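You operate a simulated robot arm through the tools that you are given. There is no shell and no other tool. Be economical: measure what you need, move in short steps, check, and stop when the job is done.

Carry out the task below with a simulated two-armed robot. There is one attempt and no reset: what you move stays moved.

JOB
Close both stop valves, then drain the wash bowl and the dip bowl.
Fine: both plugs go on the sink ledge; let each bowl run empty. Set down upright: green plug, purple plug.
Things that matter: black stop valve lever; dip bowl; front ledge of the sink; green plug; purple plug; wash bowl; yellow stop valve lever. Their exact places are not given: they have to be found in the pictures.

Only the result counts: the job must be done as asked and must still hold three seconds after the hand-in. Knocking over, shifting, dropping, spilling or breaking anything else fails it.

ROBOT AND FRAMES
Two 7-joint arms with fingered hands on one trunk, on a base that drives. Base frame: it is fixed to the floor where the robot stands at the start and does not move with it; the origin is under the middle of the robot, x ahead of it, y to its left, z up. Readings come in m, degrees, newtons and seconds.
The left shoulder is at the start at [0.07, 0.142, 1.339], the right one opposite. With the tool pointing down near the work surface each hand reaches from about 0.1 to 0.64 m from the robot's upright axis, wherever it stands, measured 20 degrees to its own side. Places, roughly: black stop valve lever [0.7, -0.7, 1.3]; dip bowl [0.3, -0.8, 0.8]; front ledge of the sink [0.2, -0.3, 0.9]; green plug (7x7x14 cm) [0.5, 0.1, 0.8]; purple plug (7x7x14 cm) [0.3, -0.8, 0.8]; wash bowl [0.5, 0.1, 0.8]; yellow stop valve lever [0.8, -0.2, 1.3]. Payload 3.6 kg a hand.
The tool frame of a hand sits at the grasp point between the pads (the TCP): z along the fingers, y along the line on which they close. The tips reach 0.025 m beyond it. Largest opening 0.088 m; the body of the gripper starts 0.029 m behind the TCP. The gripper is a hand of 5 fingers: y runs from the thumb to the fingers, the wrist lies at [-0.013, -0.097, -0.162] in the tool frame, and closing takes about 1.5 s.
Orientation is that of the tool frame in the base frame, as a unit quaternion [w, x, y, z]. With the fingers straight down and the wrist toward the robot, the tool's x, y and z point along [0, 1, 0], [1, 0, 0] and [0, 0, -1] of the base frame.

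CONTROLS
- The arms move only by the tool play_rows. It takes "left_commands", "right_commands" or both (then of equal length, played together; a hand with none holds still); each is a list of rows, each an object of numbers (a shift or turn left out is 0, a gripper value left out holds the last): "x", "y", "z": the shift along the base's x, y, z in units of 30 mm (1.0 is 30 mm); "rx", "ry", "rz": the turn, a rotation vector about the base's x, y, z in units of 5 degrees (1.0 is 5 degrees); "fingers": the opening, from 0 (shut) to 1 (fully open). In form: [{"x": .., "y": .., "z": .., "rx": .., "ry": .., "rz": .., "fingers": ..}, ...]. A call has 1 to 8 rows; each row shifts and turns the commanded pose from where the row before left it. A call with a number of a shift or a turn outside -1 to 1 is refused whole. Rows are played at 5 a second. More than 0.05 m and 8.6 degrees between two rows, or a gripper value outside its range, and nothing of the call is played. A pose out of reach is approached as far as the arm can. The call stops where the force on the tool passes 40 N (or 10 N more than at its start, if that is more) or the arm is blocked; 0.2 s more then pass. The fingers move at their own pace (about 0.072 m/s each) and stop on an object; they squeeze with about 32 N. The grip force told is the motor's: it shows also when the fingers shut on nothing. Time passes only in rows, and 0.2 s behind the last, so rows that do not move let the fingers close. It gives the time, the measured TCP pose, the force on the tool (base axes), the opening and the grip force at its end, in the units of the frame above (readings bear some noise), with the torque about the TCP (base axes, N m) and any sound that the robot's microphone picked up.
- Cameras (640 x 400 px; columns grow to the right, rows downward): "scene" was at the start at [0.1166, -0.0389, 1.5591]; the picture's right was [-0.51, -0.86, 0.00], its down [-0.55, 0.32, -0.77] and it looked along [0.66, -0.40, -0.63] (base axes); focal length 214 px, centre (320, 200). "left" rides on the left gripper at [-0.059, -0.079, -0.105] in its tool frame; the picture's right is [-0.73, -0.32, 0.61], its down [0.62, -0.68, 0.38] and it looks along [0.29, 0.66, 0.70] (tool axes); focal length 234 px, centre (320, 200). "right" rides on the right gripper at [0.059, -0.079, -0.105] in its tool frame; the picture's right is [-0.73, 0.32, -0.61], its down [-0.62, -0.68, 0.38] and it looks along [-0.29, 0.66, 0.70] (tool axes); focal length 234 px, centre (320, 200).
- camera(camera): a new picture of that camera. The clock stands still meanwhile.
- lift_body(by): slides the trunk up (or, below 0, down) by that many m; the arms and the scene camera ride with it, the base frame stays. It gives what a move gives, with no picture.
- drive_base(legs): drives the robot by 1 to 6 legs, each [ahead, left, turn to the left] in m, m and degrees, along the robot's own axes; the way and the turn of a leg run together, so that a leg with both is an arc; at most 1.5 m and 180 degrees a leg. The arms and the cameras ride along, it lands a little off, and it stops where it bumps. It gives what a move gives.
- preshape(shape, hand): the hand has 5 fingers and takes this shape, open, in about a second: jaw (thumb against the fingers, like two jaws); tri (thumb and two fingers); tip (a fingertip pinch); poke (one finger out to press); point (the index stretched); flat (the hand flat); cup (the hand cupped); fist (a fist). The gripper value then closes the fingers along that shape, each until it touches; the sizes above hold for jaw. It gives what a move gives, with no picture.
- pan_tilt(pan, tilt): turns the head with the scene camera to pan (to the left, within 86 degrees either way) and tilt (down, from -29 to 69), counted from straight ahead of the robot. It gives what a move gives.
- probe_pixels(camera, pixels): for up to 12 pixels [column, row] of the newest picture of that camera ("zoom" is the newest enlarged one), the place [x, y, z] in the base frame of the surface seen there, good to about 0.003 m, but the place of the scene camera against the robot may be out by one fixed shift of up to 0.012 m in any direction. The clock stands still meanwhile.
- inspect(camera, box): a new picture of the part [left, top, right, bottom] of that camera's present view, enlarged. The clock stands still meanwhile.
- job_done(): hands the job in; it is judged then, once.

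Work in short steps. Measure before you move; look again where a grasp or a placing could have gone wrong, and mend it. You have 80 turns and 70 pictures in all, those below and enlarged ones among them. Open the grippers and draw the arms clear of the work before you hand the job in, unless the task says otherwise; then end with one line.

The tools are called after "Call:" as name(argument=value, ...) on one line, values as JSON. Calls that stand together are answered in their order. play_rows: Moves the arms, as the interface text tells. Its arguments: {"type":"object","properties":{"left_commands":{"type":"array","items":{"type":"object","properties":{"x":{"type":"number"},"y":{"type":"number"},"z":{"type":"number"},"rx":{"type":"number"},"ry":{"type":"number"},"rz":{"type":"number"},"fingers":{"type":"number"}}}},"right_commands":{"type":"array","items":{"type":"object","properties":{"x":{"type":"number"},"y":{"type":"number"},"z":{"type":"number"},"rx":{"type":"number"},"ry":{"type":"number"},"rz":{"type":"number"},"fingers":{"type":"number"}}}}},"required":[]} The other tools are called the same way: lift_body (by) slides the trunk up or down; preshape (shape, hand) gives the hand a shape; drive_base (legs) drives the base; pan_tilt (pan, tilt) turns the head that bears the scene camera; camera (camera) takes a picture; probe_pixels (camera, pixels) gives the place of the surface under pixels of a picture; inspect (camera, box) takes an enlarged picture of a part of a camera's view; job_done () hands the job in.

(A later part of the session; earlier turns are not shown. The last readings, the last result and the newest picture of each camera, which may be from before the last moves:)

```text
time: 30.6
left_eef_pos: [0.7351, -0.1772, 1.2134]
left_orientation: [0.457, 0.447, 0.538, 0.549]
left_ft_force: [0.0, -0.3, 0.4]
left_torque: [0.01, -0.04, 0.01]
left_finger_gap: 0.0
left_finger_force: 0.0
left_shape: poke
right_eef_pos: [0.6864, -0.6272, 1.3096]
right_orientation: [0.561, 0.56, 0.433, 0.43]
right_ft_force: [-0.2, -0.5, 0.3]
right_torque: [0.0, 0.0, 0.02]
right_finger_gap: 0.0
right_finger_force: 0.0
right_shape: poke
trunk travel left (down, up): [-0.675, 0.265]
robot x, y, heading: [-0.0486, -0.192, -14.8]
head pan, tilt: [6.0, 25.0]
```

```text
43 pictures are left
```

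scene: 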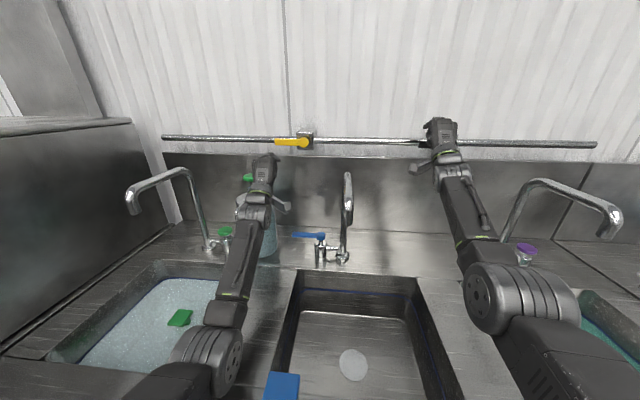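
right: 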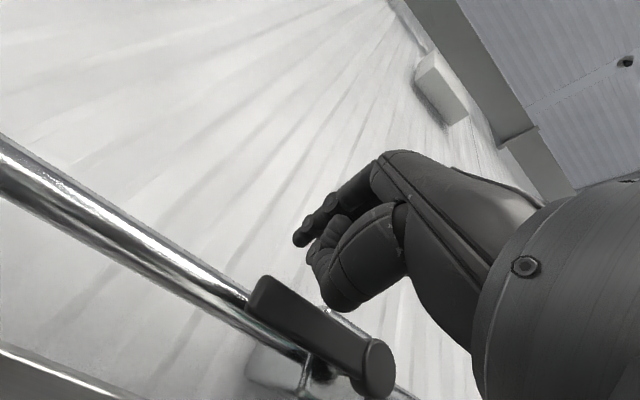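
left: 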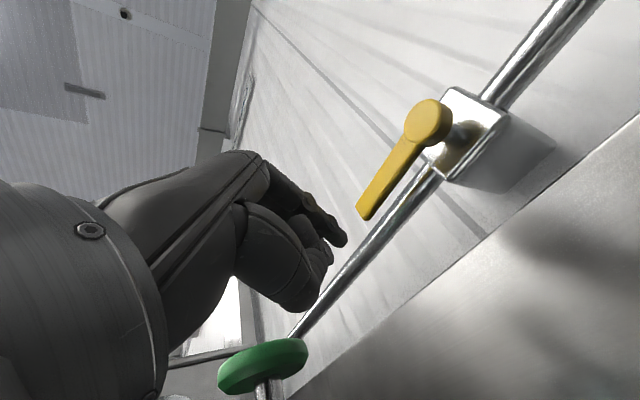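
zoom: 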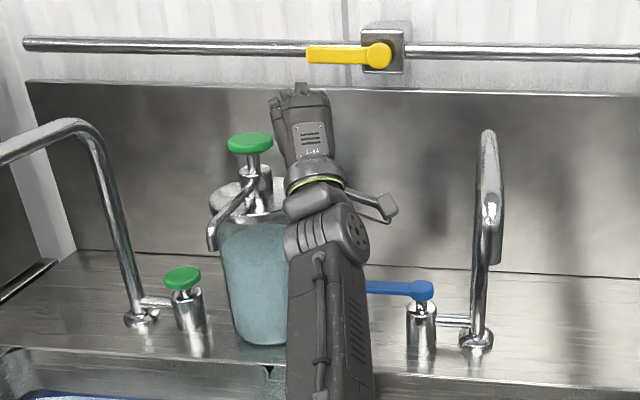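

Now the hand is clear to the right of the dispenser knob. I move forward under the lever tip.

Call:
play_rows(left_commands=[{"x": 0.645, "y": -0.205}, {"x": 0.645, "y": -0.205}, {"x": 0.645, "y": -0.205}, {}])

Call:
camera(camera="left")

```text
time: 31.6
left_eef_pos: [0.7931, -0.1967, 1.2152]
left_orientation: [0.459, 0.448, 0.537, 0.548]
left_ft_force: [0.3, -0.4, -0.6]
left_torque: [-0.02, -0.03, 0.0]
left_finger_gap: 0.0002
left_finger_force: 0.1
left_shape: poke
right_eef_pos: [0.6861, -0.6279, 1.3085]
right_orientation: [0.56, 0.56, 0.433, 0.431]
right_ft_force: [-0.5, -1.0, 1.0]
right_torque: [0.0, -0.04, 0.02]
right_finger_gap: 0.0
right_finger_force: 0.1
right_shape: poke
trunk travel left (down, up): [-0.675, 0.265]
robot x, y, heading: [-0.0497, -0.1886, -14.8]
head pan, tilt: [6.0, 25.0]
```

```text
42 pictures are left
```

left: 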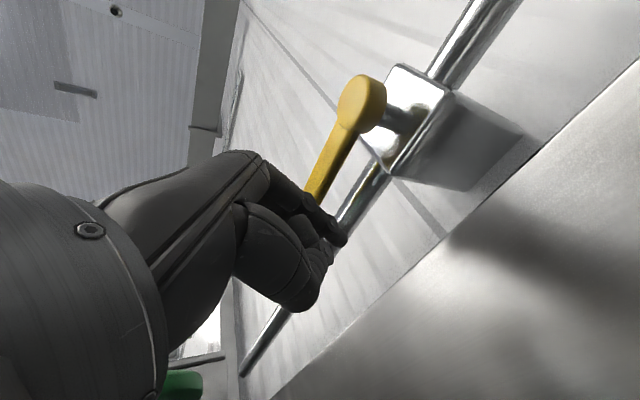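

In place below the lever end. I lift along the arc for the first 45°.

Call:
play_rows(left_commands=[{"x": 0.078, "y": -0.2, "z": 0.9}, {"x": 0.018, "y": 0.068, "z": 0.667}, {"x": -0.026, "y": -0.1, "z": 0.663}, {"x": -0.069, "y": -0.264, "z": 0.613}])

Call:
camera(camera="left")

```text
time: 32.6
left_eef_pos: [0.787, -0.2071, 1.2988]
left_orientation: [0.459, 0.447, 0.537, 0.549]
left_ft_force: [-1.6, 1.2, -0.9]
left_torque: [0.0, 0.02, 0.0]
left_finger_gap: 0.0
left_finger_force: 0.1
left_shape: poke
left hand out of reach, approached as far as the arm can: row 1
right_eef_pos: [0.6847, -0.6262, 1.3089]
right_orientation: [0.561, 0.56, 0.432, 0.43]
right_ft_force: [-0.4, -0.3, 0.0]
right_torque: [-0.03, -0.01, 0.01]
right_finger_gap: 0.0004
right_finger_force: 0.0
right_shape: poke
trunk travel left (down, up): [-0.675, 0.265]
robot x, y, heading: [-0.0475, -0.1859, -14.7]
head pan, tilt: [6.0, 25.0]
```

```text
41 pictures are left
```

left: 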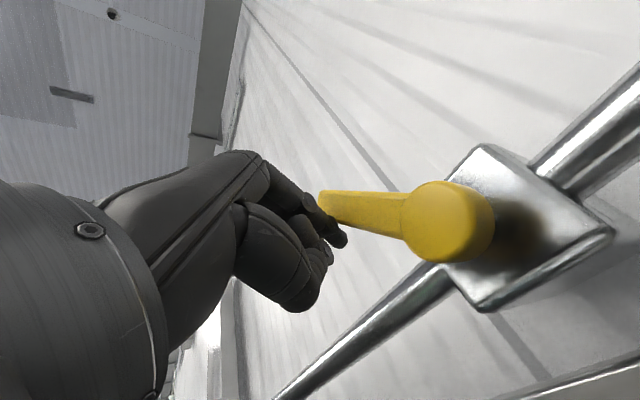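

It turns upward. I continue the arc through 90° plus a little.

Call:
play_rows(left_commands=[{"x": -0.108, "y": -0.409, "z": 0.523}, {"x": -0.138, "y": -0.525, "z": 0.393}, {"x": -0.159, "y": -0.606, "z": 0.24}, {"x": -0.06, "y": -0.24, "z": 0.04}, {"x": -0.06, "y": -0.24, "z": 0.0}, {}])

Call:
camera(camera="left")

Call:
inspect(camera="scene", box=[200, 90, 460, 250])

```text
time: 34.0
left_eef_pos: [0.7598, -0.2587, 1.3299]
left_orientation: [0.457, 0.447, 0.539, 0.549]
left_ft_force: [-0.7, -0.4, -0.9]
left_torque: [-0.02, 0.02, 0.03]
left_finger_gap: 0.0002
left_finger_force: 0.2
left_shape: poke
left hand out of reach, approached as far as the arm can: row 1, 2, 3
right_eef_pos: [0.6846, -0.6283, 1.3096]
right_orientation: [0.561, 0.56, 0.432, 0.43]
right_ft_force: [0.1, -0.7, 0.1]
right_torque: [-0.02, 0.01, 0.04]
right_finger_gap: 0.0
right_finger_force: 0.1
right_shape: poke
trunk travel left (down, up): [-0.675, 0.265]
robot x, y, heading: [-0.0485, -0.1886, -14.9]
head pan, tilt: [6.0, 25.0]
```

```text
40 pictures are left
```

left: 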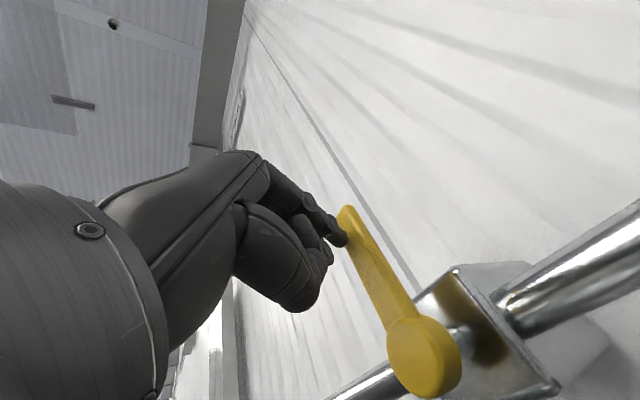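

```text
2.46 times, centred on (330, 170) of scene
```

zoom: 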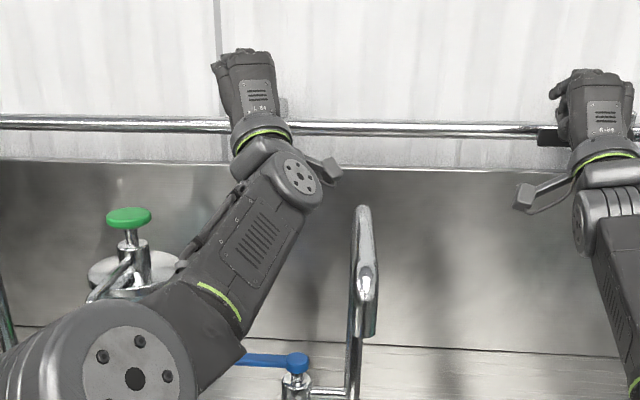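

The lever is mostly up but the arm ran out of reach (n fell to 0.80). I probe the lever angle.

Call:
probe_pixels(camera="left", pixels=[[425, 355], [400, 310], [380, 275], [365, 245], [350, 212], [340, 240]])

```text
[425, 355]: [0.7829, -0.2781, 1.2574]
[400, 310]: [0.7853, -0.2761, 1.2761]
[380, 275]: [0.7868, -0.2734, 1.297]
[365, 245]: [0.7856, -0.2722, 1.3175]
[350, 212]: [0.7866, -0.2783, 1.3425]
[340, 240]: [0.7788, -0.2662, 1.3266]
```

The lever now reads almost exactly vertical. I nudge right slightly against a possible stop, then retract and look.

Call:
play_rows(left_commands=[{"x": -0.06, "y": -0.24}, {"x": -0.06, "y": -0.24}, {}])

Call:
play_rows(left_commands=[{"x": 0.08, "y": 0.32}, {"x": -0.75, "y": 0.2}, {"x": -0.75, "y": 0.2}, {"x": -0.75, "y": 0.2, "z": 0.3}, {"x": -0.75, "y": 0.2, "z": 0.3}, {"x": -0.5, "y": 0.6, "z": 0.3}, {"x": -0.5, "y": 0.6, "z": 0.3}, {}])

Call:
inspect(camera="scene", box=[240, 90, 500, 250])

```text
time: 34.8
left_eef_pos: [0.7545, -0.2692, 1.3311]
left_orientation: [0.46, 0.447, 0.536, 0.549]
left_ft_force: [-0.6, -0.2, 0.1]
left_torque: [0.01, -0.01, -0.04]
left_finger_gap: 0.0
left_finger_force: 0.1
left_shape: poke
left hand out of reach, approached as far as the arm can: row 2
right_eef_pos: [0.6854, -0.6274, 1.3103]
right_orientation: [0.56, 0.56, 0.433, 0.43]
right_ft_force: [-1.7, 0.0, 0.1]
right_torque: [0.0, -0.01, 0.0]
right_finger_gap: 0.0002
right_finger_force: 0.0
right_shape: poke
trunk travel left (down, up): [-0.675, 0.265]
robot x, y, heading: [-0.0475, -0.1888, -14.8]
head pan, tilt: [6.0, 25.0]
```

```text
time: 36.6
left_eef_pos: [0.7469, -0.2569, 1.3867]
left_orientation: [0.458, 0.447, 0.538, 0.549]
left_ft_force: [0.2, 0.2, -0.5]
left_torque: [0.01, 0.01, 0.03]
left_finger_gap: 0.0001
left_finger_force: 0.0
left_shape: poke
left hand out of reach, approached as far as the arm can: row 2, 3, 4, 5, 6, 7
right_eef_pos: [0.6861, -0.6284, 1.3098]
right_orientation: [0.561, 0.56, 0.433, 0.43]
right_ft_force: [-0.9, -0.1, -1.0]
right_torque: [-0.01, 0.01, -0.01]
right_finger_gap: 0.0002
right_finger_force: 0.0
right_shape: poke
trunk travel left (down, up): [-0.675, 0.265]
robot x, y, heading: [-0.0458, -0.1903, -14.5]
head pan, tilt: [6.0, 25.0]
```

```text
2.46 times, centred on (370, 170) of scene
```

zoom: 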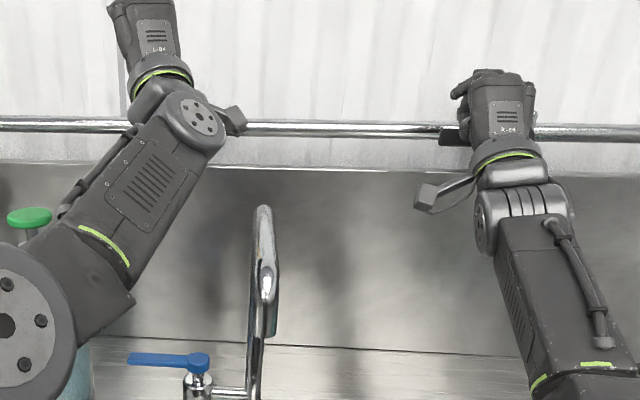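

The yawed posture hits an arm limit when retracting. I undo the yaw while up here, then retract.

Call:
play_rows(left_commands=[{"rz": -1, "z": 0.2}, {"rz": -1, "z": 0.2}, {"rz": -1}, {"rz": -1}, {"rz": -1}, {}])

Call:
play_rows(left_commands=[{"x": -0.7, "y": 0.18}, {"x": -0.7, "y": 0.18}, {"x": -0.7, "y": 0.18}, {"x": -0.7, "y": 0.18}, {"x": -0.7, "y": 0.18}, {}])

Call:
inspect(camera="scene", box=[180, 90, 440, 250])

Call:
camera(camera="left")

```text
time: 38.0
left_eef_pos: [0.7608, -0.2641, 1.4048]
left_orientation: [0.566, 0.554, 0.428, 0.436]
left_ft_force: [-0.6, 0.0, 0.3]
left_torque: [-0.02, -0.02, 0.0]
left_finger_gap: 0.0
left_finger_force: 0.1
left_shape: poke
left hand out of reach, approached as far as the arm can: row 1, 2, 3, 4
right_eef_pos: [0.6855, -0.6287, 1.3089]
right_orientation: [0.561, 0.561, 0.432, 0.43]
right_ft_force: [0.4, 0.2, 0.0]
right_torque: [-0.01, 0.01, -0.01]
right_finger_gap: 0.0002
right_finger_force: 0.0
right_shape: poke
trunk travel left (down, up): [-0.675, 0.265]
robot x, y, heading: [-0.0451, -0.1921, -14.7]
head pan, tilt: [6.0, 25.0]
```

```text
time: 39.4
left_eef_pos: [0.67, -0.2436, 1.4082]
left_orientation: [0.567, 0.554, 0.427, 0.436]
left_ft_force: [-0.1, 0.3, -0.4]
left_torque: [0.0, 0.01, 0.0]
left_finger_gap: 0.0
left_finger_force: 0.1
left_shape: poke
left hand out of reach, approached as far as the arm can: row 1, 2
right_eef_pos: [0.6837, -0.6278, 1.3093]
right_orientation: [0.56, 0.56, 0.432, 0.431]
right_ft_force: [0.6, -0.5, -0.5]
right_torque: [-0.02, -0.01, 0.01]
right_finger_gap: 0.0
right_finger_force: 0.0
right_shape: poke
trunk travel left (down, up): [-0.675, 0.265]
robot x, y, heading: [-0.0501, -0.187, -14.8]
head pan, tilt: [6.0, 25.0]
```

```text
2.46 times, centred on (310, 170) of scene
```

zoom: 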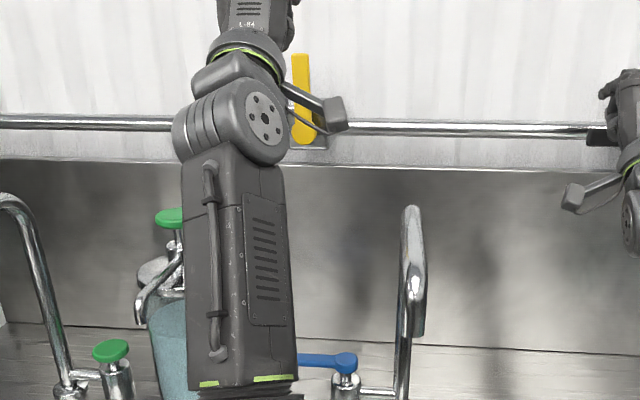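

```text
36 pictures are left
```

left: 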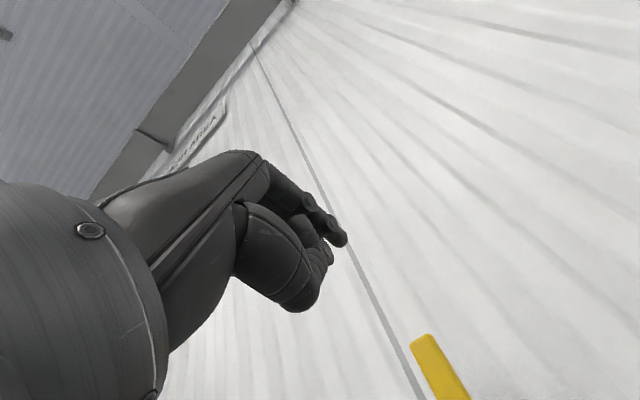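

Yellow is now vertical (closed). Now the black lever with the right hand: retract, drop below it (z≈1.215), come forward.

Call:
play_rows(right_commands=[{"x": -0.75, "y": 0.2}, {"x": -0.75, "y": 0.2}, {"x": -0.75, "y": 0.2}, {"z": -0.78}, {"z": -0.78}, {"z": -0.78}, {"z": -0.78}, {}])

Call:
camera(camera="right")

Call:
inspect(camera="scene", box=[320, 90, 580, 250])

```text
time: 41.2
left_eef_pos: [0.6704, -0.2448, 1.4096]
left_orientation: [0.567, 0.553, 0.427, 0.436]
left_ft_force: [0.3, -0.6, 0.2]
left_torque: [-0.03, -0.03, 0.02]
left_finger_gap: 0.0
left_finger_force: 0.1
left_shape: poke
right_eef_pos: [0.6167, -0.6075, 1.2142]
right_orientation: [0.56, 0.56, 0.433, 0.431]
right_ft_force: [-0.5, 0.3, 0.3]
right_torque: [-0.05, -0.01, 0.0]
right_finger_gap: 0.0001
right_finger_force: 0.0
right_shape: poke
trunk travel left (down, up): [-0.675, 0.265]
robot x, y, heading: [-0.0508, -0.1878, -14.8]
head pan, tilt: [6.0, 25.0]
```

```text
35 pictures are left
```

right: 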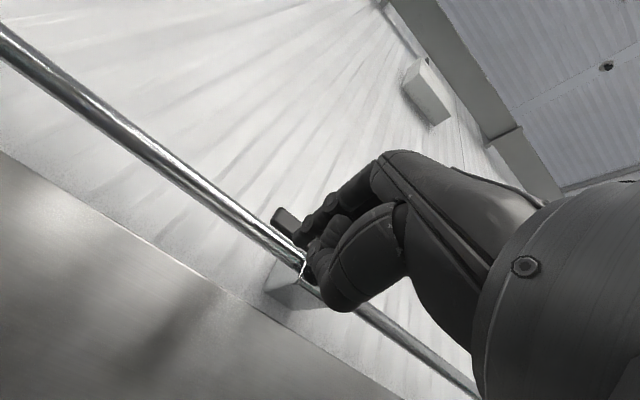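

```text
2.46 times, centred on (450, 170) of scene
```

zoom: 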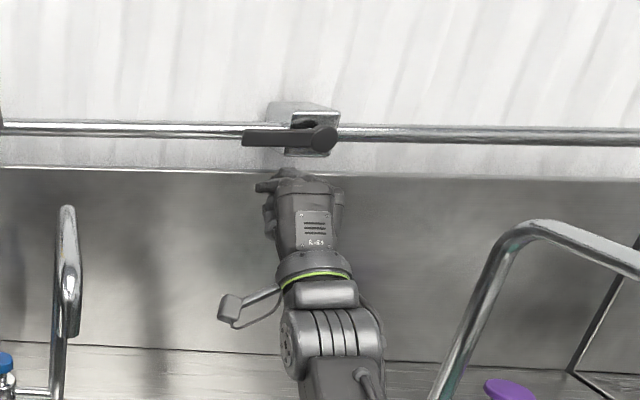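

Clear below the lever. I move forward and do the arc's first half.

Call:
play_rows(right_commands=[{"x": 0.73, "y": -0.19}, {"x": 0.73, "y": -0.19}, {"x": 0.76, "y": -0.2}, {"x": -0.05, "y": -0.19, "z": 0.9}, {"x": 0.018, "y": 0.068, "z": 0.667}, {"x": -0.026, "y": -0.1, "z": 0.663}, {"x": -0.069, "y": -0.264, "z": 0.613}])

Call:
camera(camera="right")

```text
time: 42.8
left_eef_pos: [0.6702, -0.2453, 1.4092]
left_orientation: [0.566, 0.554, 0.427, 0.436]
left_ft_force: [-0.4, 0.2, 0.0]
left_torque: [-0.03, -0.02, -0.01]
left_finger_gap: 0.0
left_finger_force: 0.1
left_shape: poke
right_eef_pos: [0.68, -0.6408, 1.3016]
right_orientation: [0.56, 0.559, 0.434, 0.43]
right_ft_force: [0.0, 0.6, -1.3]
right_torque: [-0.02, 0.01, -0.04]
right_finger_gap: 0.0001
right_finger_force: 0.1
right_shape: poke
trunk travel left (down, up): [-0.675, 0.265]
robot x, y, heading: [-0.0486, -0.1907, -14.6]
head pan, tilt: [6.0, 25.0]
```

```text
33 pictures are left
```

right: 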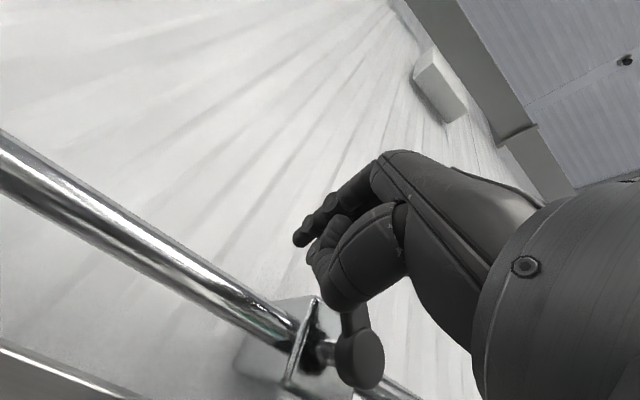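

The black lever is turning too. I finish the arc.

Call:
play_rows(right_commands=[{"x": -0.108, "y": -0.409, "z": 0.523}, {"x": -0.138, "y": -0.525, "z": 0.393}, {"x": -0.159, "y": -0.606, "z": 0.24}, {"x": -0.06, "y": -0.24, "z": 0.04}, {"x": -0.06, "y": -0.24, "z": 0.0}, {}])

Call:
play_rows(right_commands=[{"x": 0.08, "y": 0.32}, {"x": -0.75, "y": 0.2}, {"x": -0.75, "y": 0.2}, {"x": -0.75, "y": 0.2}, {"x": -0.6, "y": -0.5, "z": 0.3}, {"x": -0.6, "y": -0.5, "z": 0.3}, {"x": -0.6, "y": -0.5, "z": 0.3}, {}])

Call:
play_rows(left_commands=[{"x": -0.75, "y": 0.5}, {"x": -0.75, "y": 0.5}, {"x": -0.75, "y": 0.5}, {"x": -0.75, "y": 0.5}, {}])

Call:
inspect(camera="scene", box=[240, 80, 500, 240])

```text
time: 44.1
left_eef_pos: [0.673, -0.2333, 1.408]
left_orientation: [0.564, 0.552, 0.432, 0.437]
left_ft_force: [0.3, -0.2, -0.8]
left_torque: [-0.01, 0.0, -0.01]
left_finger_gap: 0.0
left_finger_force: 0.1
left_shape: poke
right_eef_pos: [0.6675, -0.68, 1.334]
right_orientation: [0.558, 0.555, 0.441, 0.432]
right_ft_force: [10.1, 28.5, -9.5]
right_torque: [0.12, 0.12, 0.53]
right_finger_gap: 0.0002
right_finger_force: 0.0
right_shape: poke
right hand out of reach, approached as far as the arm can: row 3
trunk travel left (down, up): [-0.675, 0.265]
robot x, y, heading: [-0.0489, -0.1896, -14.0]
head pan, tilt: [6.0, 25.0]
stopped in row 6 (right hand): the force on the tool passed its limit (the readings are from after the stop); the commanded pose is now the measured one
```

```text
time: 45.2
left_eef_pos: [0.6728, -0.2333, 1.4086]
left_orientation: [0.564, 0.551, 0.432, 0.438]
left_ft_force: [-1.1, -0.4, -0.6]
left_torque: [0.0, 0.04, 0.03]
left_finger_gap: 0.0
left_finger_force: 0.1
left_shape: poke
right_eef_pos: [0.6672, -0.6785, 1.3428]
right_orientation: [0.554, 0.555, 0.444, 0.433]
right_ft_force: [14.0, 22.6, -11.1]
right_torque: [0.18, 0.15, 0.61]
right_finger_gap: 0.0
right_finger_force: 0.1
right_shape: poke
right hand out of reach, approached as far as the arm can: row 2, 3, 4, 5
trunk travel left (down, up): [-0.675, 0.265]
robot x, y, heading: [-0.0487, -0.1907, -14.1]
head pan, tilt: [6.0, 25.0]
stopped in row 5 (right hand): the force on the tool passed its limit (the readings are from after the stop); the commanded pose is now the measured one
```

```text
time: 46.0
left_eef_pos: [0.6079, -0.1931, 1.4146]
left_orientation: [0.568, 0.548, 0.429, 0.439]
left_ft_force: [1.7, -0.8, 0.0]
left_torque: [-0.02, -0.04, 0.0]
left_finger_gap: 0.0002
left_finger_force: 0.0
left_shape: poke
right_eef_pos: [0.6642, -0.6794, 1.3454]
right_orientation: [0.555, 0.553, 0.443, 0.435]
right_ft_force: [-0.6, 11.5, 0.7]
right_torque: [-0.02, -0.03, 0.16]
right_finger_gap: 0.0004
right_finger_force: 0.0
right_shape: poke
trunk travel left (down, up): [-0.675, 0.265]
robot x, y, heading: [-0.0484, -0.1906, -14.1]
head pan, tilt: [6.0, 25.0]
stopped in row 3 (right hand): the force on the tool passed its limit (the readings are from after the stop); the commanded pose is now the measured one
```

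```text
2.46 times, centred on (370, 160) of scene
```

zoom: 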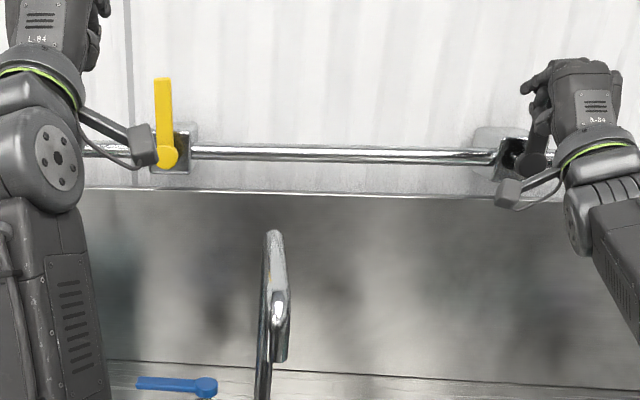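

Yellow stands vertical; the right finger hit the black lever's stop. I unload by moving left and then retract.

Call:
play_rows(right_commands=[{"y": 0.3, "x": 0.08}, {"y": 0.3, "x": 0.08}, {}])

Call:
play_rows(right_commands=[{"x": -0.75, "y": 0.2}, {"x": -0.75, "y": 0.2}, {"x": -0.75, "y": 0.2}, {"x": -0.75, "y": 0.2}, {"x": -0.7, "y": -0.4}, {"x": -0.7, "y": -0.4}, {}])

Call:
inspect(camera="scene", box=[240, 80, 500, 240])

```text
time: 46.8
left_eef_pos: [0.6054, -0.1976, 1.4167]
left_orientation: [0.568, 0.549, 0.428, 0.44]
left_ft_force: [0.1, 0.3, 0.4]
left_torque: [0.0, 0.0, 0.01]
left_finger_gap: 0.0002
left_finger_force: 0.0
left_shape: poke
right_eef_pos: [0.6714, -0.6702, 1.3449]
right_orientation: [0.554, 0.555, 0.442, 0.435]
right_ft_force: [-0.3, -0.3, -0.7]
right_torque: [-0.01, 0.0, -0.02]
right_finger_gap: 0.0
right_finger_force: 0.0
right_shape: poke
trunk travel left (down, up): [-0.675, 0.265]
robot x, y, heading: [-0.0471, -0.1892, -14.1]
head pan, tilt: [6.0, 25.0]
```

```text
time: 48.4
left_eef_pos: [0.6065, -0.1956, 1.4141]
left_orientation: [0.568, 0.549, 0.428, 0.439]
left_ft_force: [-0.1, 0.0, 0.2]
left_torque: [0.04, 0.0, -0.03]
left_finger_gap: 0.0003
left_finger_force: 0.1
left_shape: poke
right_eef_pos: [0.645, -0.7109, 1.3611]
right_orientation: [0.555, 0.556, 0.442, 0.433]
right_ft_force: [0.2, 0.4, -0.2]
right_torque: [0.02, -0.02, 0.0]
right_finger_gap: 0.0001
right_finger_force: 0.2
right_shape: poke
right hand out of reach, approached as far as the arm can: row 1, 2, 3, 4, 5, 6
trunk travel left (down, up): [-0.675, 0.265]
robot x, y, heading: [-0.0451, -0.1913, -13.9]
head pan, tilt: [6.0, 25.0]
```

```text
2.46 times, centred on (370, 160) of scene
```

zoom: 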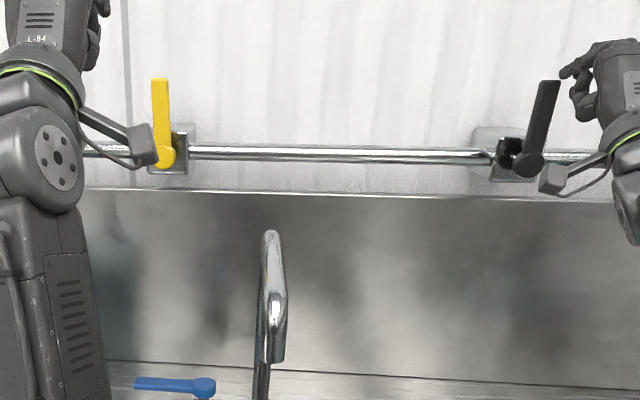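

Black stands at its stop. Yellow may be about 5° short; I probe both levers' ends.

Call:
probe_pixels(camera="zoom", pixels=[[166, 157], [164, 130], [162, 105], [159, 84], [529, 163], [537, 130], [543, 105], [549, 86], [168, 100], [156, 100]])

```text
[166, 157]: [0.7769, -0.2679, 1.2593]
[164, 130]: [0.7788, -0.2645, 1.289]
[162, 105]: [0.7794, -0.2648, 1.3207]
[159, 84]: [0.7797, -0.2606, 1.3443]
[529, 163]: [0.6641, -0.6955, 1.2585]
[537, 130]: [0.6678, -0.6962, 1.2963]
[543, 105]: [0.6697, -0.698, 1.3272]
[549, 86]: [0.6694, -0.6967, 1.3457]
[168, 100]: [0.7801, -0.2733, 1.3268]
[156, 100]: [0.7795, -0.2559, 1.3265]
```

Black is at 90°, yellow about 5° short. I raise the trunk 0.1 m and bring the left fingertip to the left of the yellow lever for a final nudge.

Call:
lift_body(by=0.1)

Call:
play_rows(left_commands=[{"x": 0.6, "y": 0.05, "z": -0.9}, {"x": 0.6, "y": 0.05, "z": -0.9}, {"x": 0.6, "y": 0.05, "z": -0.9}, {"x": 0.6, "y": 0.05, "z": -0.9}, {"x": 0.6, "y": 0.05, "z": -0.9}, {"x": 0.6, "y": 0.05, "z": -0.9}, {"x": 0.4, "y": 0.05, "z": -0.9}, {}])

Call:
camera(camera="left")

```text
time: 49.7
left_eef_pos: [0.6066, -0.1959, 1.5146]
left_orientation: [0.568, 0.549, 0.428, 0.44]
left_ft_force: [0.0, -0.1, -0.3]
left_torque: [-0.02, 0.03, -0.02]
left_finger_gap: 0.0001
left_finger_force: 0.0
left_shape: poke
right_eef_pos: [0.6462, -0.7121, 1.4614]
right_orientation: [0.555, 0.556, 0.441, 0.434]
right_ft_force: [-0.6, 0.3, -0.8]
right_torque: [0.04, -0.01, 0.0]
right_finger_gap: 0.0
right_finger_force: 0.0
right_shape: poke
trunk travel left (down, up): [-0.775, 0.165]
robot x, y, heading: [-0.0515, -0.1878, -14.1]
head pan, tilt: [6.0, 25.0]
```

```text
time: 51.5
left_eef_pos: [0.7259, -0.1842, 1.3236]
left_orientation: [0.568, 0.549, 0.427, 0.44]
left_ft_force: [0.2, -1.0, 0.2]
left_torque: [0.03, 0.01, 0.02]
left_finger_gap: 0.0
left_finger_force: 0.0
left_shape: poke
right_eef_pos: [0.6455, -0.7121, 1.4612]
right_orientation: [0.555, 0.555, 0.442, 0.434]
right_ft_force: [0.3, 0.1, 0.1]
right_torque: [0.05, 0.01, 0.0]
right_finger_gap: 0.0001
right_finger_force: 0.0
right_shape: poke
trunk travel left (down, up): [-0.775, 0.165]
robot x, y, heading: [-0.0464, -0.1907, -14.1]
head pan, tilt: [6.0, 25.0]
```

```text
30 pictures are left
```

left: 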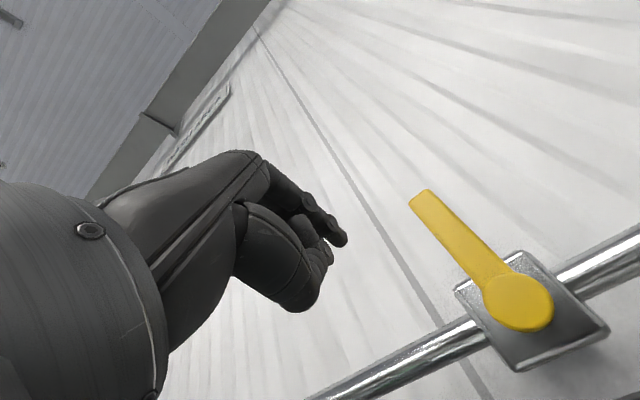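

Finger is left of the lever, short of the wall plane. I go forward 0.07 m and then right in small steps until the stop loads the finger.

Call:
play_rows(left_commands=[{"x": 0.75, "y": -0.2}, {"x": 0.75, "y": -0.2}, {"x": 0.75, "y": -0.2}, {"x": -0.13, "y": -0.5}, {"x": -0.13, "y": -0.5}, {"x": -0.05, "y": -0.2}, {"x": -0.05, "y": -0.2}, {}])

Call:
play_rows(left_commands=[{"x": -0.05, "y": -0.2}, {"x": -0.05, "y": -0.2}, {"x": -0.03, "y": -0.1}, {}])

Call:
camera(camera="left")

```text
time: 53.3
left_eef_pos: [0.7824, -0.2437, 1.326]
left_orientation: [0.568, 0.548, 0.428, 0.44]
left_ft_force: [-0.1, 5.2, 0.2]
left_torque: [-0.02, 0.03, 0.06]
left_finger_gap: 0.0001
left_finger_force: 0.1
left_shape: poke
right_eef_pos: [0.6459, -0.7089, 1.4618]
right_orientation: [0.556, 0.555, 0.442, 0.433]
right_ft_force: [-0.3, 0.1, 1.0]
right_torque: [0.02, 0.0, 0.01]
right_finger_gap: 0.0
right_finger_force: 0.0
right_shape: poke
trunk travel left (down, up): [-0.775, 0.165]
robot x, y, heading: [-0.0494, -0.1888, -14.2]
head pan, tilt: [6.0, 25.0]
```

```text
time: 54.3
left_eef_pos: [0.7828, -0.246, 1.3262]
left_orientation: [0.57, 0.545, 0.432, 0.439]
left_ft_force: [11.9, 36.2, 6.6]
left_torque: [-0.22, -0.04, 0.69]
left_finger_gap: 0.0
left_finger_force: 0.1
left_shape: poke
right_eef_pos: [0.6484, -0.6965, 1.4662]
right_orientation: [0.558, 0.554, 0.443, 0.431]
right_ft_force: [0.2, -0.5, 0.2]
right_torque: [0.0, 0.0, -0.04]
right_finger_gap: 0.0002
right_finger_force: 0.0
right_shape: poke
trunk travel left (down, up): [-0.775, 0.165]
robot x, y, heading: [-0.0438, -0.1871, -14.0]
head pan, tilt: [6.0, 25.0]
```

```text
29 pictures are left
```

left: 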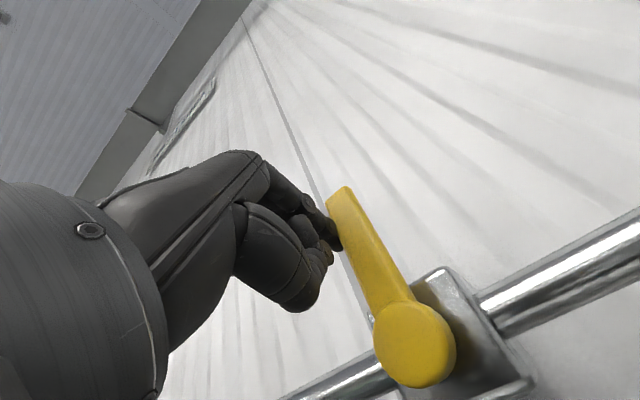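

The stop is loaded (36 N): yellow is fully closed. I back off and retract both hands, raised, well away from the wall.

Call:
play_rows(left_commands=[{"x": 0.1, "y": 0.5}, {"x": 0.05, "y": 0.2}, {}])

Call:
play_rows(left_commands=[{"x": -0.8, "y": 0.2}, {"x": -0.8, "y": 0.2}, {"x": -0.8, "y": 0.2}, {"x": -0.8, "y": 0.2, "z": 0.4}, {"x": -0.8, "y": 0.2, "z": 0.4}, {"x": -0.8, "y": 0.2, "z": 0.4}, {"x": -0.8, "y": 0.4, "z": 0.4}, {"x": -0.8, "y": 0.4, "z": 0.4}], right_commands=[{"x": -0.8, "y": 0.1}, {"x": -0.8, "y": 0.1}, {"x": -0.8, "y": 0.1}, {"x": -0.8, "y": 0.1}, {"x": -0.8, "y": 0.1}, {"x": -0.8, "y": 0.1}, {"x": -0.8, "y": 0.1}, {"x": -0.8, "y": 0.1}])

Call:
inspect(camera="scene", box=[240, 80, 500, 240])

```text
time: 55.1
left_eef_pos: [0.7819, -0.2424, 1.3261]
left_orientation: [0.568, 0.549, 0.428, 0.44]
left_ft_force: [-1.1, 2.6, -2.2]
left_torque: [0.0, 0.03, 0.0]
left_finger_gap: 0.0
left_finger_force: 0.0
left_shape: poke
right_eef_pos: [0.6442, -0.7124, 1.4617]
right_orientation: [0.556, 0.556, 0.441, 0.432]
right_ft_force: [0.2, 1.0, 0.2]
right_torque: [-0.02, -0.03, -0.02]
right_finger_gap: 0.0
right_finger_force: 0.0
right_shape: poke
trunk travel left (down, up): [-0.775, 0.165]
robot x, y, heading: [-0.0477, -0.1883, -14.1]
head pan, tilt: [6.0, 25.0]
```

```text
time: 56.9
left_eef_pos: [0.5898, -0.182, 1.3869]
left_orientation: [0.568, 0.549, 0.428, 0.439]
left_ft_force: [-0.5, -0.2, 0.1]
left_torque: [0.01, 0.01, 0.04]
left_finger_gap: 0.0
left_finger_force: 0.0
left_shape: poke
right_eef_pos: [0.5886, -0.7794, 1.5049]
right_orientation: [0.555, 0.555, 0.442, 0.434]
right_ft_force: [0.5, -0.8, -0.7]
right_torque: [0.01, 0.0, 0.0]
right_finger_gap: 0.0003
right_finger_force: 0.1
right_shape: poke
right hand out of reach, approached as far as the arm can: row 1, 2, 3, 4, 5, 6, 7, 8
trunk travel left (down, up): [-0.775, 0.165]
robot x, y, heading: [-0.0439, -0.1859, -13.9]
head pan, tilt: [6.0, 25.0]
```

```text
2.46 times, centred on (370, 160) of scene
```

zoom: 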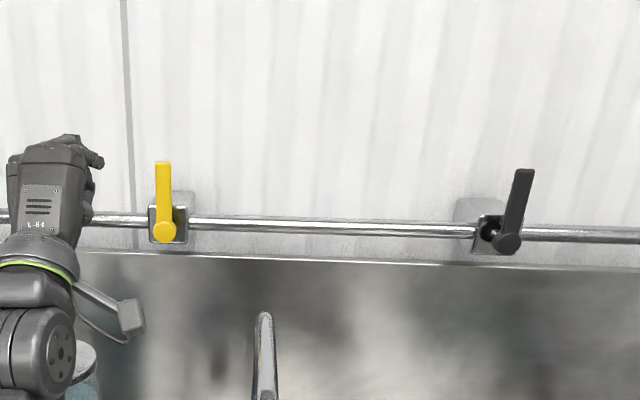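

Both levers are closed. I now turn both hands back to pointing down while drawing in.

Call:
play_rows(left_commands=[{"rx": 0.25, "ry": 0.968, "x": -0.3, "y": 0.3, "z": 0.2}, {"rx": 0.25, "ry": 0.968, "x": -0.3, "y": 0.3, "z": 0.2}, {"rx": 0.25, "ry": 0.968, "x": -0.3, "y": 0.3, "z": 0.2}, {"rx": 0.25, "ry": 0.968, "x": -0.3, "y": 0.3}, {"rx": 0.25, "ry": 0.968, "x": -0.3, "y": 0.3}, {"rx": 0.25, "ry": 0.968, "x": -0.3}, {"rx": 0.25, "ry": 0.968, "x": -0.3}, {"rx": 0.25, "ry": 0.968, "x": -0.3}], right_commands=[{"rx": 0.25, "ry": 0.968, "x": -0.3}, {"rx": 0.25, "ry": 0.968, "x": -0.3}, {"rx": 0.25, "ry": 0.968, "x": -0.3}, {"rx": 0.25, "ry": 0.968, "x": -0.3}, {"rx": 0.25, "ry": 0.968, "x": -0.5}, {"rx": 0.25, "ry": 0.968, "x": -0.5}, {"rx": 0.25, "ry": 0.968, "x": -0.5}, {"rx": 0.25, "ry": 0.968, "x": -0.5}])

Call:
play_rows(left_commands=[{"rx": 0.25, "ry": 0.968}, {"rx": 0.25, "ry": 0.968}, {"rx": 0.25, "ry": 0.968}, {"rx": 0.25, "ry": 0.968}, {"rx": 0.25, "ry": 0.968}, {"rx": 0.25, "ry": 0.968}, {"rx": 0.25, "ry": 0.968}, {"rx": 0.25, "ry": 0.968}], right_commands=[{"rx": 0.25, "ry": 0.968, "x": -0.5}, {"rx": 0.25, "ry": 0.968, "x": -0.5}, {"rx": 0.25, "ry": 0.968, "x": -0.5}, {"rx": 0.25, "ry": 0.968, "x": -0.5}, {"rx": 0.25, "ry": 0.968}, {"rx": 0.25, "ry": 0.968}, {"rx": 0.25, "ry": 0.968}, {"rx": 0.25, "ry": 0.968}])

Call:
preshape(hand="left", shape="jaw")

Call:
preshape(hand="right", shape="jaw")

Call:
drive_base(legs=[[0, 0.24, -0.6]])

Call:
pan_tilt(pan=0, tilt=55)

Call:
camera(camera="scene")

Call:
camera(camera="left")

```text
time: 58.7
left_eef_pos: [0.538, -0.1337, 1.4033]
left_orientation: [0.407, 0.675, 0.528, 0.315]
left_ft_force: [0.4, 0.2, 0.4]
left_torque: [-0.02, 0.03, -0.03]
left_finger_gap: 0.0001
left_finger_force: 0.0
left_shape: poke
left hand out of reach, approached as far as the arm can: row 7, 8
right_eef_pos: [0.5195, -0.7956, 1.5185]
right_orientation: [0.327, 0.713, 0.563, 0.26]
right_ft_force: [-0.2, 0.0, -0.2]
right_torque: [0.0, -0.03, 0.01]
right_finger_gap: 0.0
right_finger_force: 0.0
right_shape: poke
right hand out of reach, approached as far as the arm can: row 1, 2, 3, 4, 5, 6
trunk travel left (down, up): [-0.775, 0.165]
robot x, y, heading: [-0.0461, -0.1885, -14.1]
head pan, tilt: [6.0, 25.0]
```

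```text
time: 60.5
left_eef_pos: [0.6399, -0.1653, 1.1552]
left_orientation: [0.143, 0.77, 0.608, 0.125]
left_ft_force: [0.0, -0.3, 0.0]
left_torque: [0.02, 0.01, -0.01]
left_finger_gap: 0.0
left_finger_force: 0.0
left_shape: poke
left hand out of reach, approached as far as the arm can: row 1, 2, 3, 4, 5, 6, 7, 8
right_eef_pos: [0.4374, -0.7692, 1.4798]
right_orientation: [0.112, 0.779, 0.609, 0.096]
right_ft_force: [-0.2, 0.5, 0.1]
right_torque: [-0.01, 0.03, 0.02]
right_finger_gap: 0.0
right_finger_force: 0.0
right_shape: poke
right hand out of reach, approached as far as the arm can: row 2, 4, 5, 6, 7, 8
trunk travel left (down, up): [-0.775, 0.165]
robot x, y, heading: [-0.0476, -0.1868, -14.5]
head pan, tilt: [6.0, 25.0]
```

```text
time: 61.4
left_eef_pos: [0.6376, -0.1658, 1.1601]
left_orientation: [0.148, 0.769, 0.608, 0.127]
left_ft_force: [-0.3, 0.0, 0.6]
left_torque: [-0.01, 0.0, -0.03]
left_finger_gap: 0.088
left_finger_force: 0.0
left_shape: jaw
right_eef_pos: [0.4357, -0.7715, 1.4799]
right_orientation: [0.113, 0.779, 0.61, 0.097]
right_ft_force: [-0.9, -0.7, -0.2]
right_torque: [0.05, -0.01, 0.01]
right_finger_gap: 0.0
right_finger_force: 0.1
right_shape: poke
trunk travel left (down, up): [-0.775, 0.165]
robot x, y, heading: [-0.0455, -0.1872, -14.0]
head pan, tilt: [6.0, 25.0]
```

```text
time: 62.3
left_eef_pos: [0.6381, -0.1662, 1.1576]
left_orientation: [0.147, 0.771, 0.607, 0.126]
left_ft_force: [0.1, 0.3, 0.4]
left_torque: [-0.04, 0.02, 0.01]
left_finger_gap: 0.088
left_finger_force: 0.1
left_shape: jaw
right_eef_pos: [0.4369, -0.7712, 1.4815]
right_orientation: [0.113, 0.778, 0.61, 0.097]
right_ft_force: [-0.6, -1.1, 0.7]
right_torque: [0.0, 0.02, -0.01]
right_finger_gap: 0.088
right_finger_force: 0.2
right_shape: jaw
trunk travel left (down, up): [-0.775, 0.165]
robot x, y, heading: [-0.0446, -0.1853, -14.5]
head pan, tilt: [6.0, 25.0]
```

```text
time: 64.1
left_eef_pos: [0.6959, 0.0546, 1.1588]
left_orientation: [0.143, 0.775, 0.603, 0.127]
left_ft_force: [-9.9, -33.6, -5.4]
left_torque: [1.17, -0.23, -0.45]
left_finger_gap: 0.088
left_finger_force: 0.1
left_shape: jaw
right_eef_pos: [0.4892, -0.549, 1.4765]
right_orientation: [0.11, 0.781, 0.606, 0.1]
right_ft_force: [1.1, -0.1, 0.0]
right_torque: [0.0, 0.02, -0.02]
right_finger_gap: 0.0881
right_finger_force: 0.2
right_shape: jaw
trunk travel left (down, up): [-0.775, 0.165]
robot x, y, heading: [0.0121, 0.0499, -14.7]
head pan, tilt: [6.0, 25.0]
```

```text
time: 65.1
left_eef_pos: [0.6967, 0.0555, 1.1606]
left_orientation: [0.144, 0.774, 0.602, 0.129]
left_ft_force: [-9.5, -34.9, -2.9]
left_torque: [1.35, -0.31, -0.52]
left_finger_gap: 0.0879
left_finger_force: 0.0
left_shape: jaw
right_eef_pos: [0.4893, -0.5508, 1.4765]
right_orientation: [0.11, 0.782, 0.605, 0.1]
right_ft_force: [-0.1, -0.3, 0.0]
right_torque: [-0.01, 0.02, 0.02]
right_finger_gap: 0.0877
right_finger_force: 0.0
right_shape: jaw
trunk travel left (down, up): [-0.775, 0.165]
robot x, y, heading: [0.0131, 0.0461, -14.5]
head pan, tilt: [0.0, 55.0]
```

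```text
27 pictures are left
```

scene: 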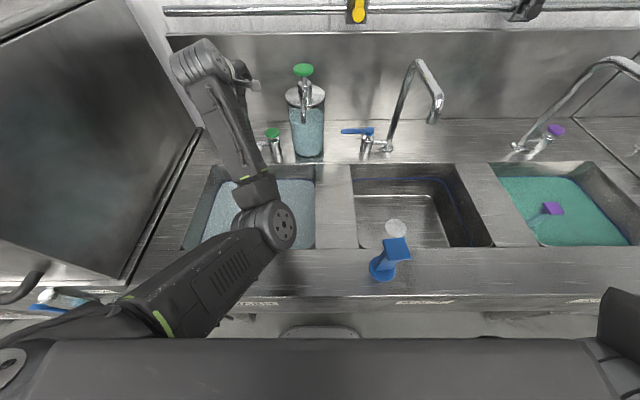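

```text
26 pictures are left
```

left: 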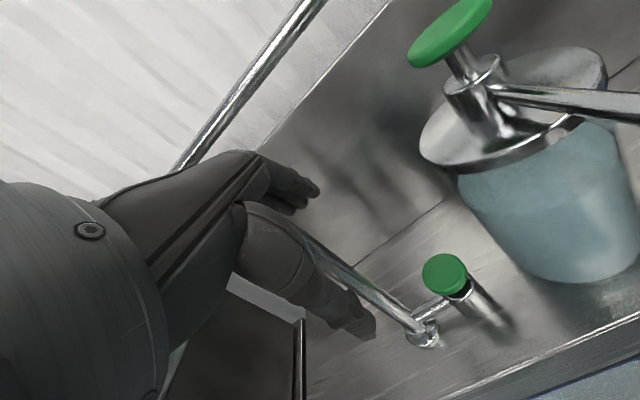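

The left arm drifted low during the tilt and is now pressing on the left tap (34 N). I check the dispenser and tap places before moving away.

Call:
probe_pixels(camera="scene", pixels=[[303, 70], [297, 69], [309, 69], [308, 145], [272, 133], [397, 245], [382, 268], [390, 258]])

Call:
inspect(camera="scene", box=[150, 20, 350, 180])

```text
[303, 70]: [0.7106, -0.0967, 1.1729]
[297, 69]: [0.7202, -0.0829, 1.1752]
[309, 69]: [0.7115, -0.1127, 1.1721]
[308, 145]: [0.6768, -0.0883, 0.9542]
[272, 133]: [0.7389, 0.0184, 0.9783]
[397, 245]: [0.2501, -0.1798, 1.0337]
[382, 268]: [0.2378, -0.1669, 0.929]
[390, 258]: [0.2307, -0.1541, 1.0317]
```

```text
2.50 times, centred on (250, 100) of scene
```

zoom: 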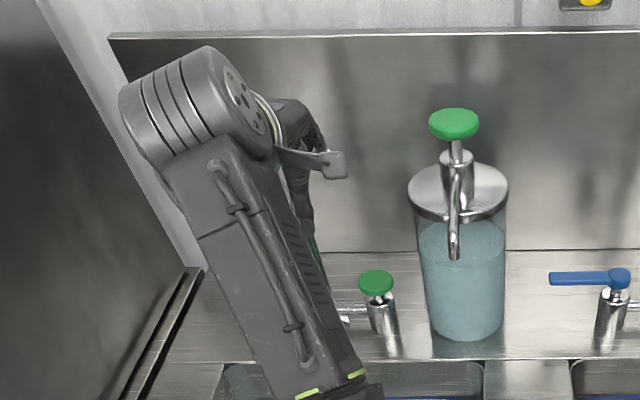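

The dispenser is unmoved (0.711,-0.097). I ease the left hand right 20 mm off the tap and then straight up.

Call:
play_rows(left_commands=[{"x": -0.05, "y": -0.2}, {"x": -0.1, "y": -0.3}, {"z": 0.3}, {"z": 0.7}, {"z": 0.8}, {"z": 0.8}, {}])

Call:
camera(camera="scene")

```text
time: 66.7
left_eef_pos: [0.7235, 0.0414, 1.2198]
left_orientation: [0.148, 0.774, 0.603, 0.125]
left_ft_force: [-0.6, 0.4, -0.3]
left_torque: [0.0, 0.0, -0.05]
left_finger_gap: 0.0878
left_finger_force: 0.1
left_shape: jaw
left hand out of reach, approached as far as the arm can: row 4, 5, 6
right_eef_pos: [0.4927, -0.5375, 1.4809]
right_orientation: [0.114, 0.781, 0.606, 0.096]
right_ft_force: [-0.2, -0.4, 0.6]
right_torque: [0.01, -0.04, -0.02]
right_finger_gap: 0.0877
right_finger_force: 0.1
right_shape: jaw
trunk travel left (down, up): [-0.775, 0.165]
robot x, y, heading: [0.0132, 0.0503, -14.8]
head pan, tilt: [0.0, 55.0]
```

```text
24 pictures are left
```

scene: 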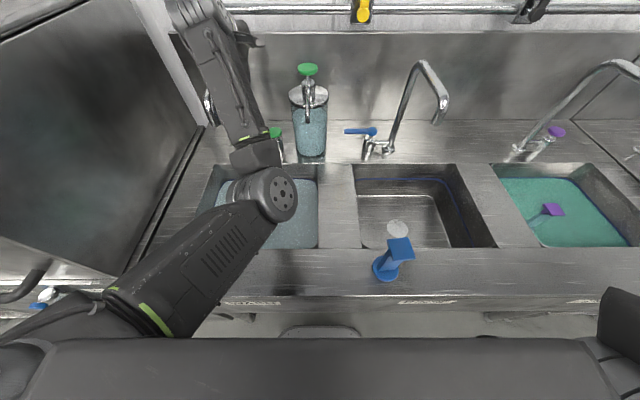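

Unloaded. To clear the taps cleanly I raise the trunk 0.16 m, then pull the left hand back toward the robot.

Call:
lift_body(by=0.16)

Call:
play_rows(left_commands=[{"x": -0.8, "y": 0.2}, {"x": -0.8, "y": 0.2}, {"x": -0.8, "y": 0.2}, {"x": -0.8, "y": 0.2}, {"x": -0.8, "y": 0.2}, {"x": -0.8, "y": 0.2}, {"x": -0.8, "y": 0.2}, {}], right_commands=[{"rx": 0.25, "ry": 0.968, "x": -0.4}, {"rx": 0.25, "ry": 0.968, "x": -0.4}, {"rx": 0.25, "ry": 0.7, "x": -0.4}, {"x": -0.4}, {"x": -0.4}, {"x": -0.4}, {"x": -0.4}, {}])

```text
time: 68.5
left_eef_pos: [0.7234, 0.0413, 1.3796]
left_orientation: [0.148, 0.774, 0.603, 0.125]
left_ft_force: [-0.2, -0.7, 0.1]
left_torque: [0.0, 0.03, -0.03]
left_finger_gap: 0.0881
left_finger_force: 0.0
left_shape: jaw
right_eef_pos: [0.4927, -0.5372, 1.6409]
right_orientation: [0.113, 0.782, 0.605, 0.096]
right_ft_force: [0.1, -0.3, -0.3]
right_torque: [0.02, -0.02, -0.02]
right_finger_gap: 0.088
right_finger_force: 0.0
right_shape: jaw
trunk travel left (down, up): [-0.935, 0.005]
robot x, y, heading: [0.0127, 0.047, -14.7]
head pan, tilt: [0.0, 55.0]
```

```text
time: 70.3
left_eef_pos: [0.6911, 0.0567, 1.3214]
left_orientation: [0.149, 0.767, 0.609, 0.137]
left_ft_force: [-0.7, 0.6, 1.1]
left_torque: [-0.03, 0.01, 0.0]
left_finger_gap: 0.0877
left_finger_force: 0.1
left_shape: jaw
left hand out of reach, approached as far as the arm can: row 1, 2, 3, 4, 5, 6, 7
right_eef_pos: [0.434, -0.528, 1.6345]
right_orientation: [0.082, 0.784, 0.611, 0.074]
right_ft_force: [-0.1, 0.4, -0.9]
right_torque: [0.02, -0.01, 0.0]
right_finger_gap: 0.0881
right_finger_force: 0.1
right_shape: jaw
right hand out of reach, approached as far as the arm can: row 1, 2, 3
trunk travel left (down, up): [-0.935, 0.005]
robot x, y, heading: [0.0139, 0.0527, -14.6]
head pan, tilt: [0.0, 55.0]
```

The left arm seems stuck on a joint limit when pulling back. I try pitching the hand back up while retracting.

Call:
play_rows(left_commands=[{"rx": -0.25, "ry": -0.968, "x": -0.5, "y": 0.13, "z": 0.4}, {"rx": -0.25, "ry": -0.968, "x": -0.5, "y": 0.13, "z": 0.4}, {"rx": -0.25, "ry": -0.968, "x": -0.5, "y": 0.13, "z": 0.4}, {"rx": -0.25, "ry": -0.968, "x": -0.5, "y": 0.13, "z": 0.4}, {"rx": -0.25, "ry": -0.968, "x": -0.5, "y": 0.13}, {"rx": -0.25, "ry": -0.968, "x": -0.5, "y": 0.13}, {"x": -0.5, "y": 0.13}, {}])

Call:
camera(camera="scene")

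```text
time: 72.0
left_eef_pos: [0.586, 0.0835, 1.4288]
left_orientation: [0.381, 0.677, 0.537, 0.329]
left_ft_force: [-0.7, 0.0, -0.3]
left_torque: [-0.01, -0.01, -0.02]
left_finger_gap: 0.088
left_finger_force: 0.0
left_shape: jaw
right_eef_pos: [0.4337, -0.5282, 1.6346]
right_orientation: [0.082, 0.784, 0.611, 0.073]
right_ft_force: [-0.7, -0.7, -0.5]
right_torque: [0.0, -0.02, 0.0]
right_finger_gap: 0.0878
right_finger_force: 0.0
right_shape: jaw
trunk travel left (down, up): [-0.935, 0.005]
robot x, y, heading: [0.0143, 0.054, -14.9]
head pan, tilt: [0.0, 55.0]
stopped in row 8 (left hand): the arm was blocked; the commanded pose is now the measured one
```

```text
23 pictures are left
```

scene: 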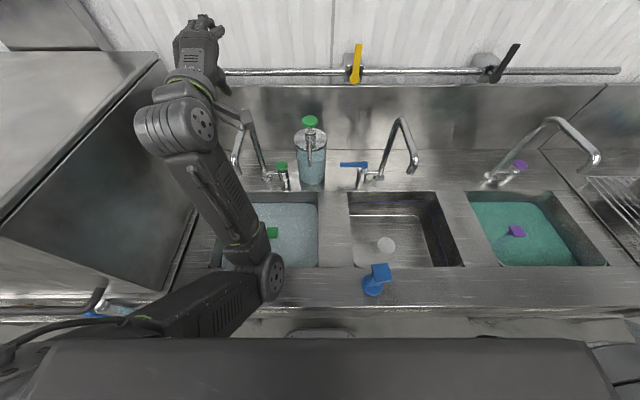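

The left elbow has dropped low (pixel (270,275)), which is what prevents pointing down. I probe the elbow and forearm heights before deciding how to free it.

Call:
probe_pixels(camera="scene", pixels=[[270, 275], [255, 240], [200, 310], [165, 125], [120, 80], [150, 60], [30, 110], [170, 320]])

```text
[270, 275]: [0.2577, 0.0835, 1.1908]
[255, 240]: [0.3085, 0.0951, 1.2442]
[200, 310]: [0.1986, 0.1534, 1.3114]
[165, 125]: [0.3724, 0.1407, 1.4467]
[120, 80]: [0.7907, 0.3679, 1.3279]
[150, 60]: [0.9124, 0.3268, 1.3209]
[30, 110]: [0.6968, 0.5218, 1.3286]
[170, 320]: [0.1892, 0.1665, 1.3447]
```

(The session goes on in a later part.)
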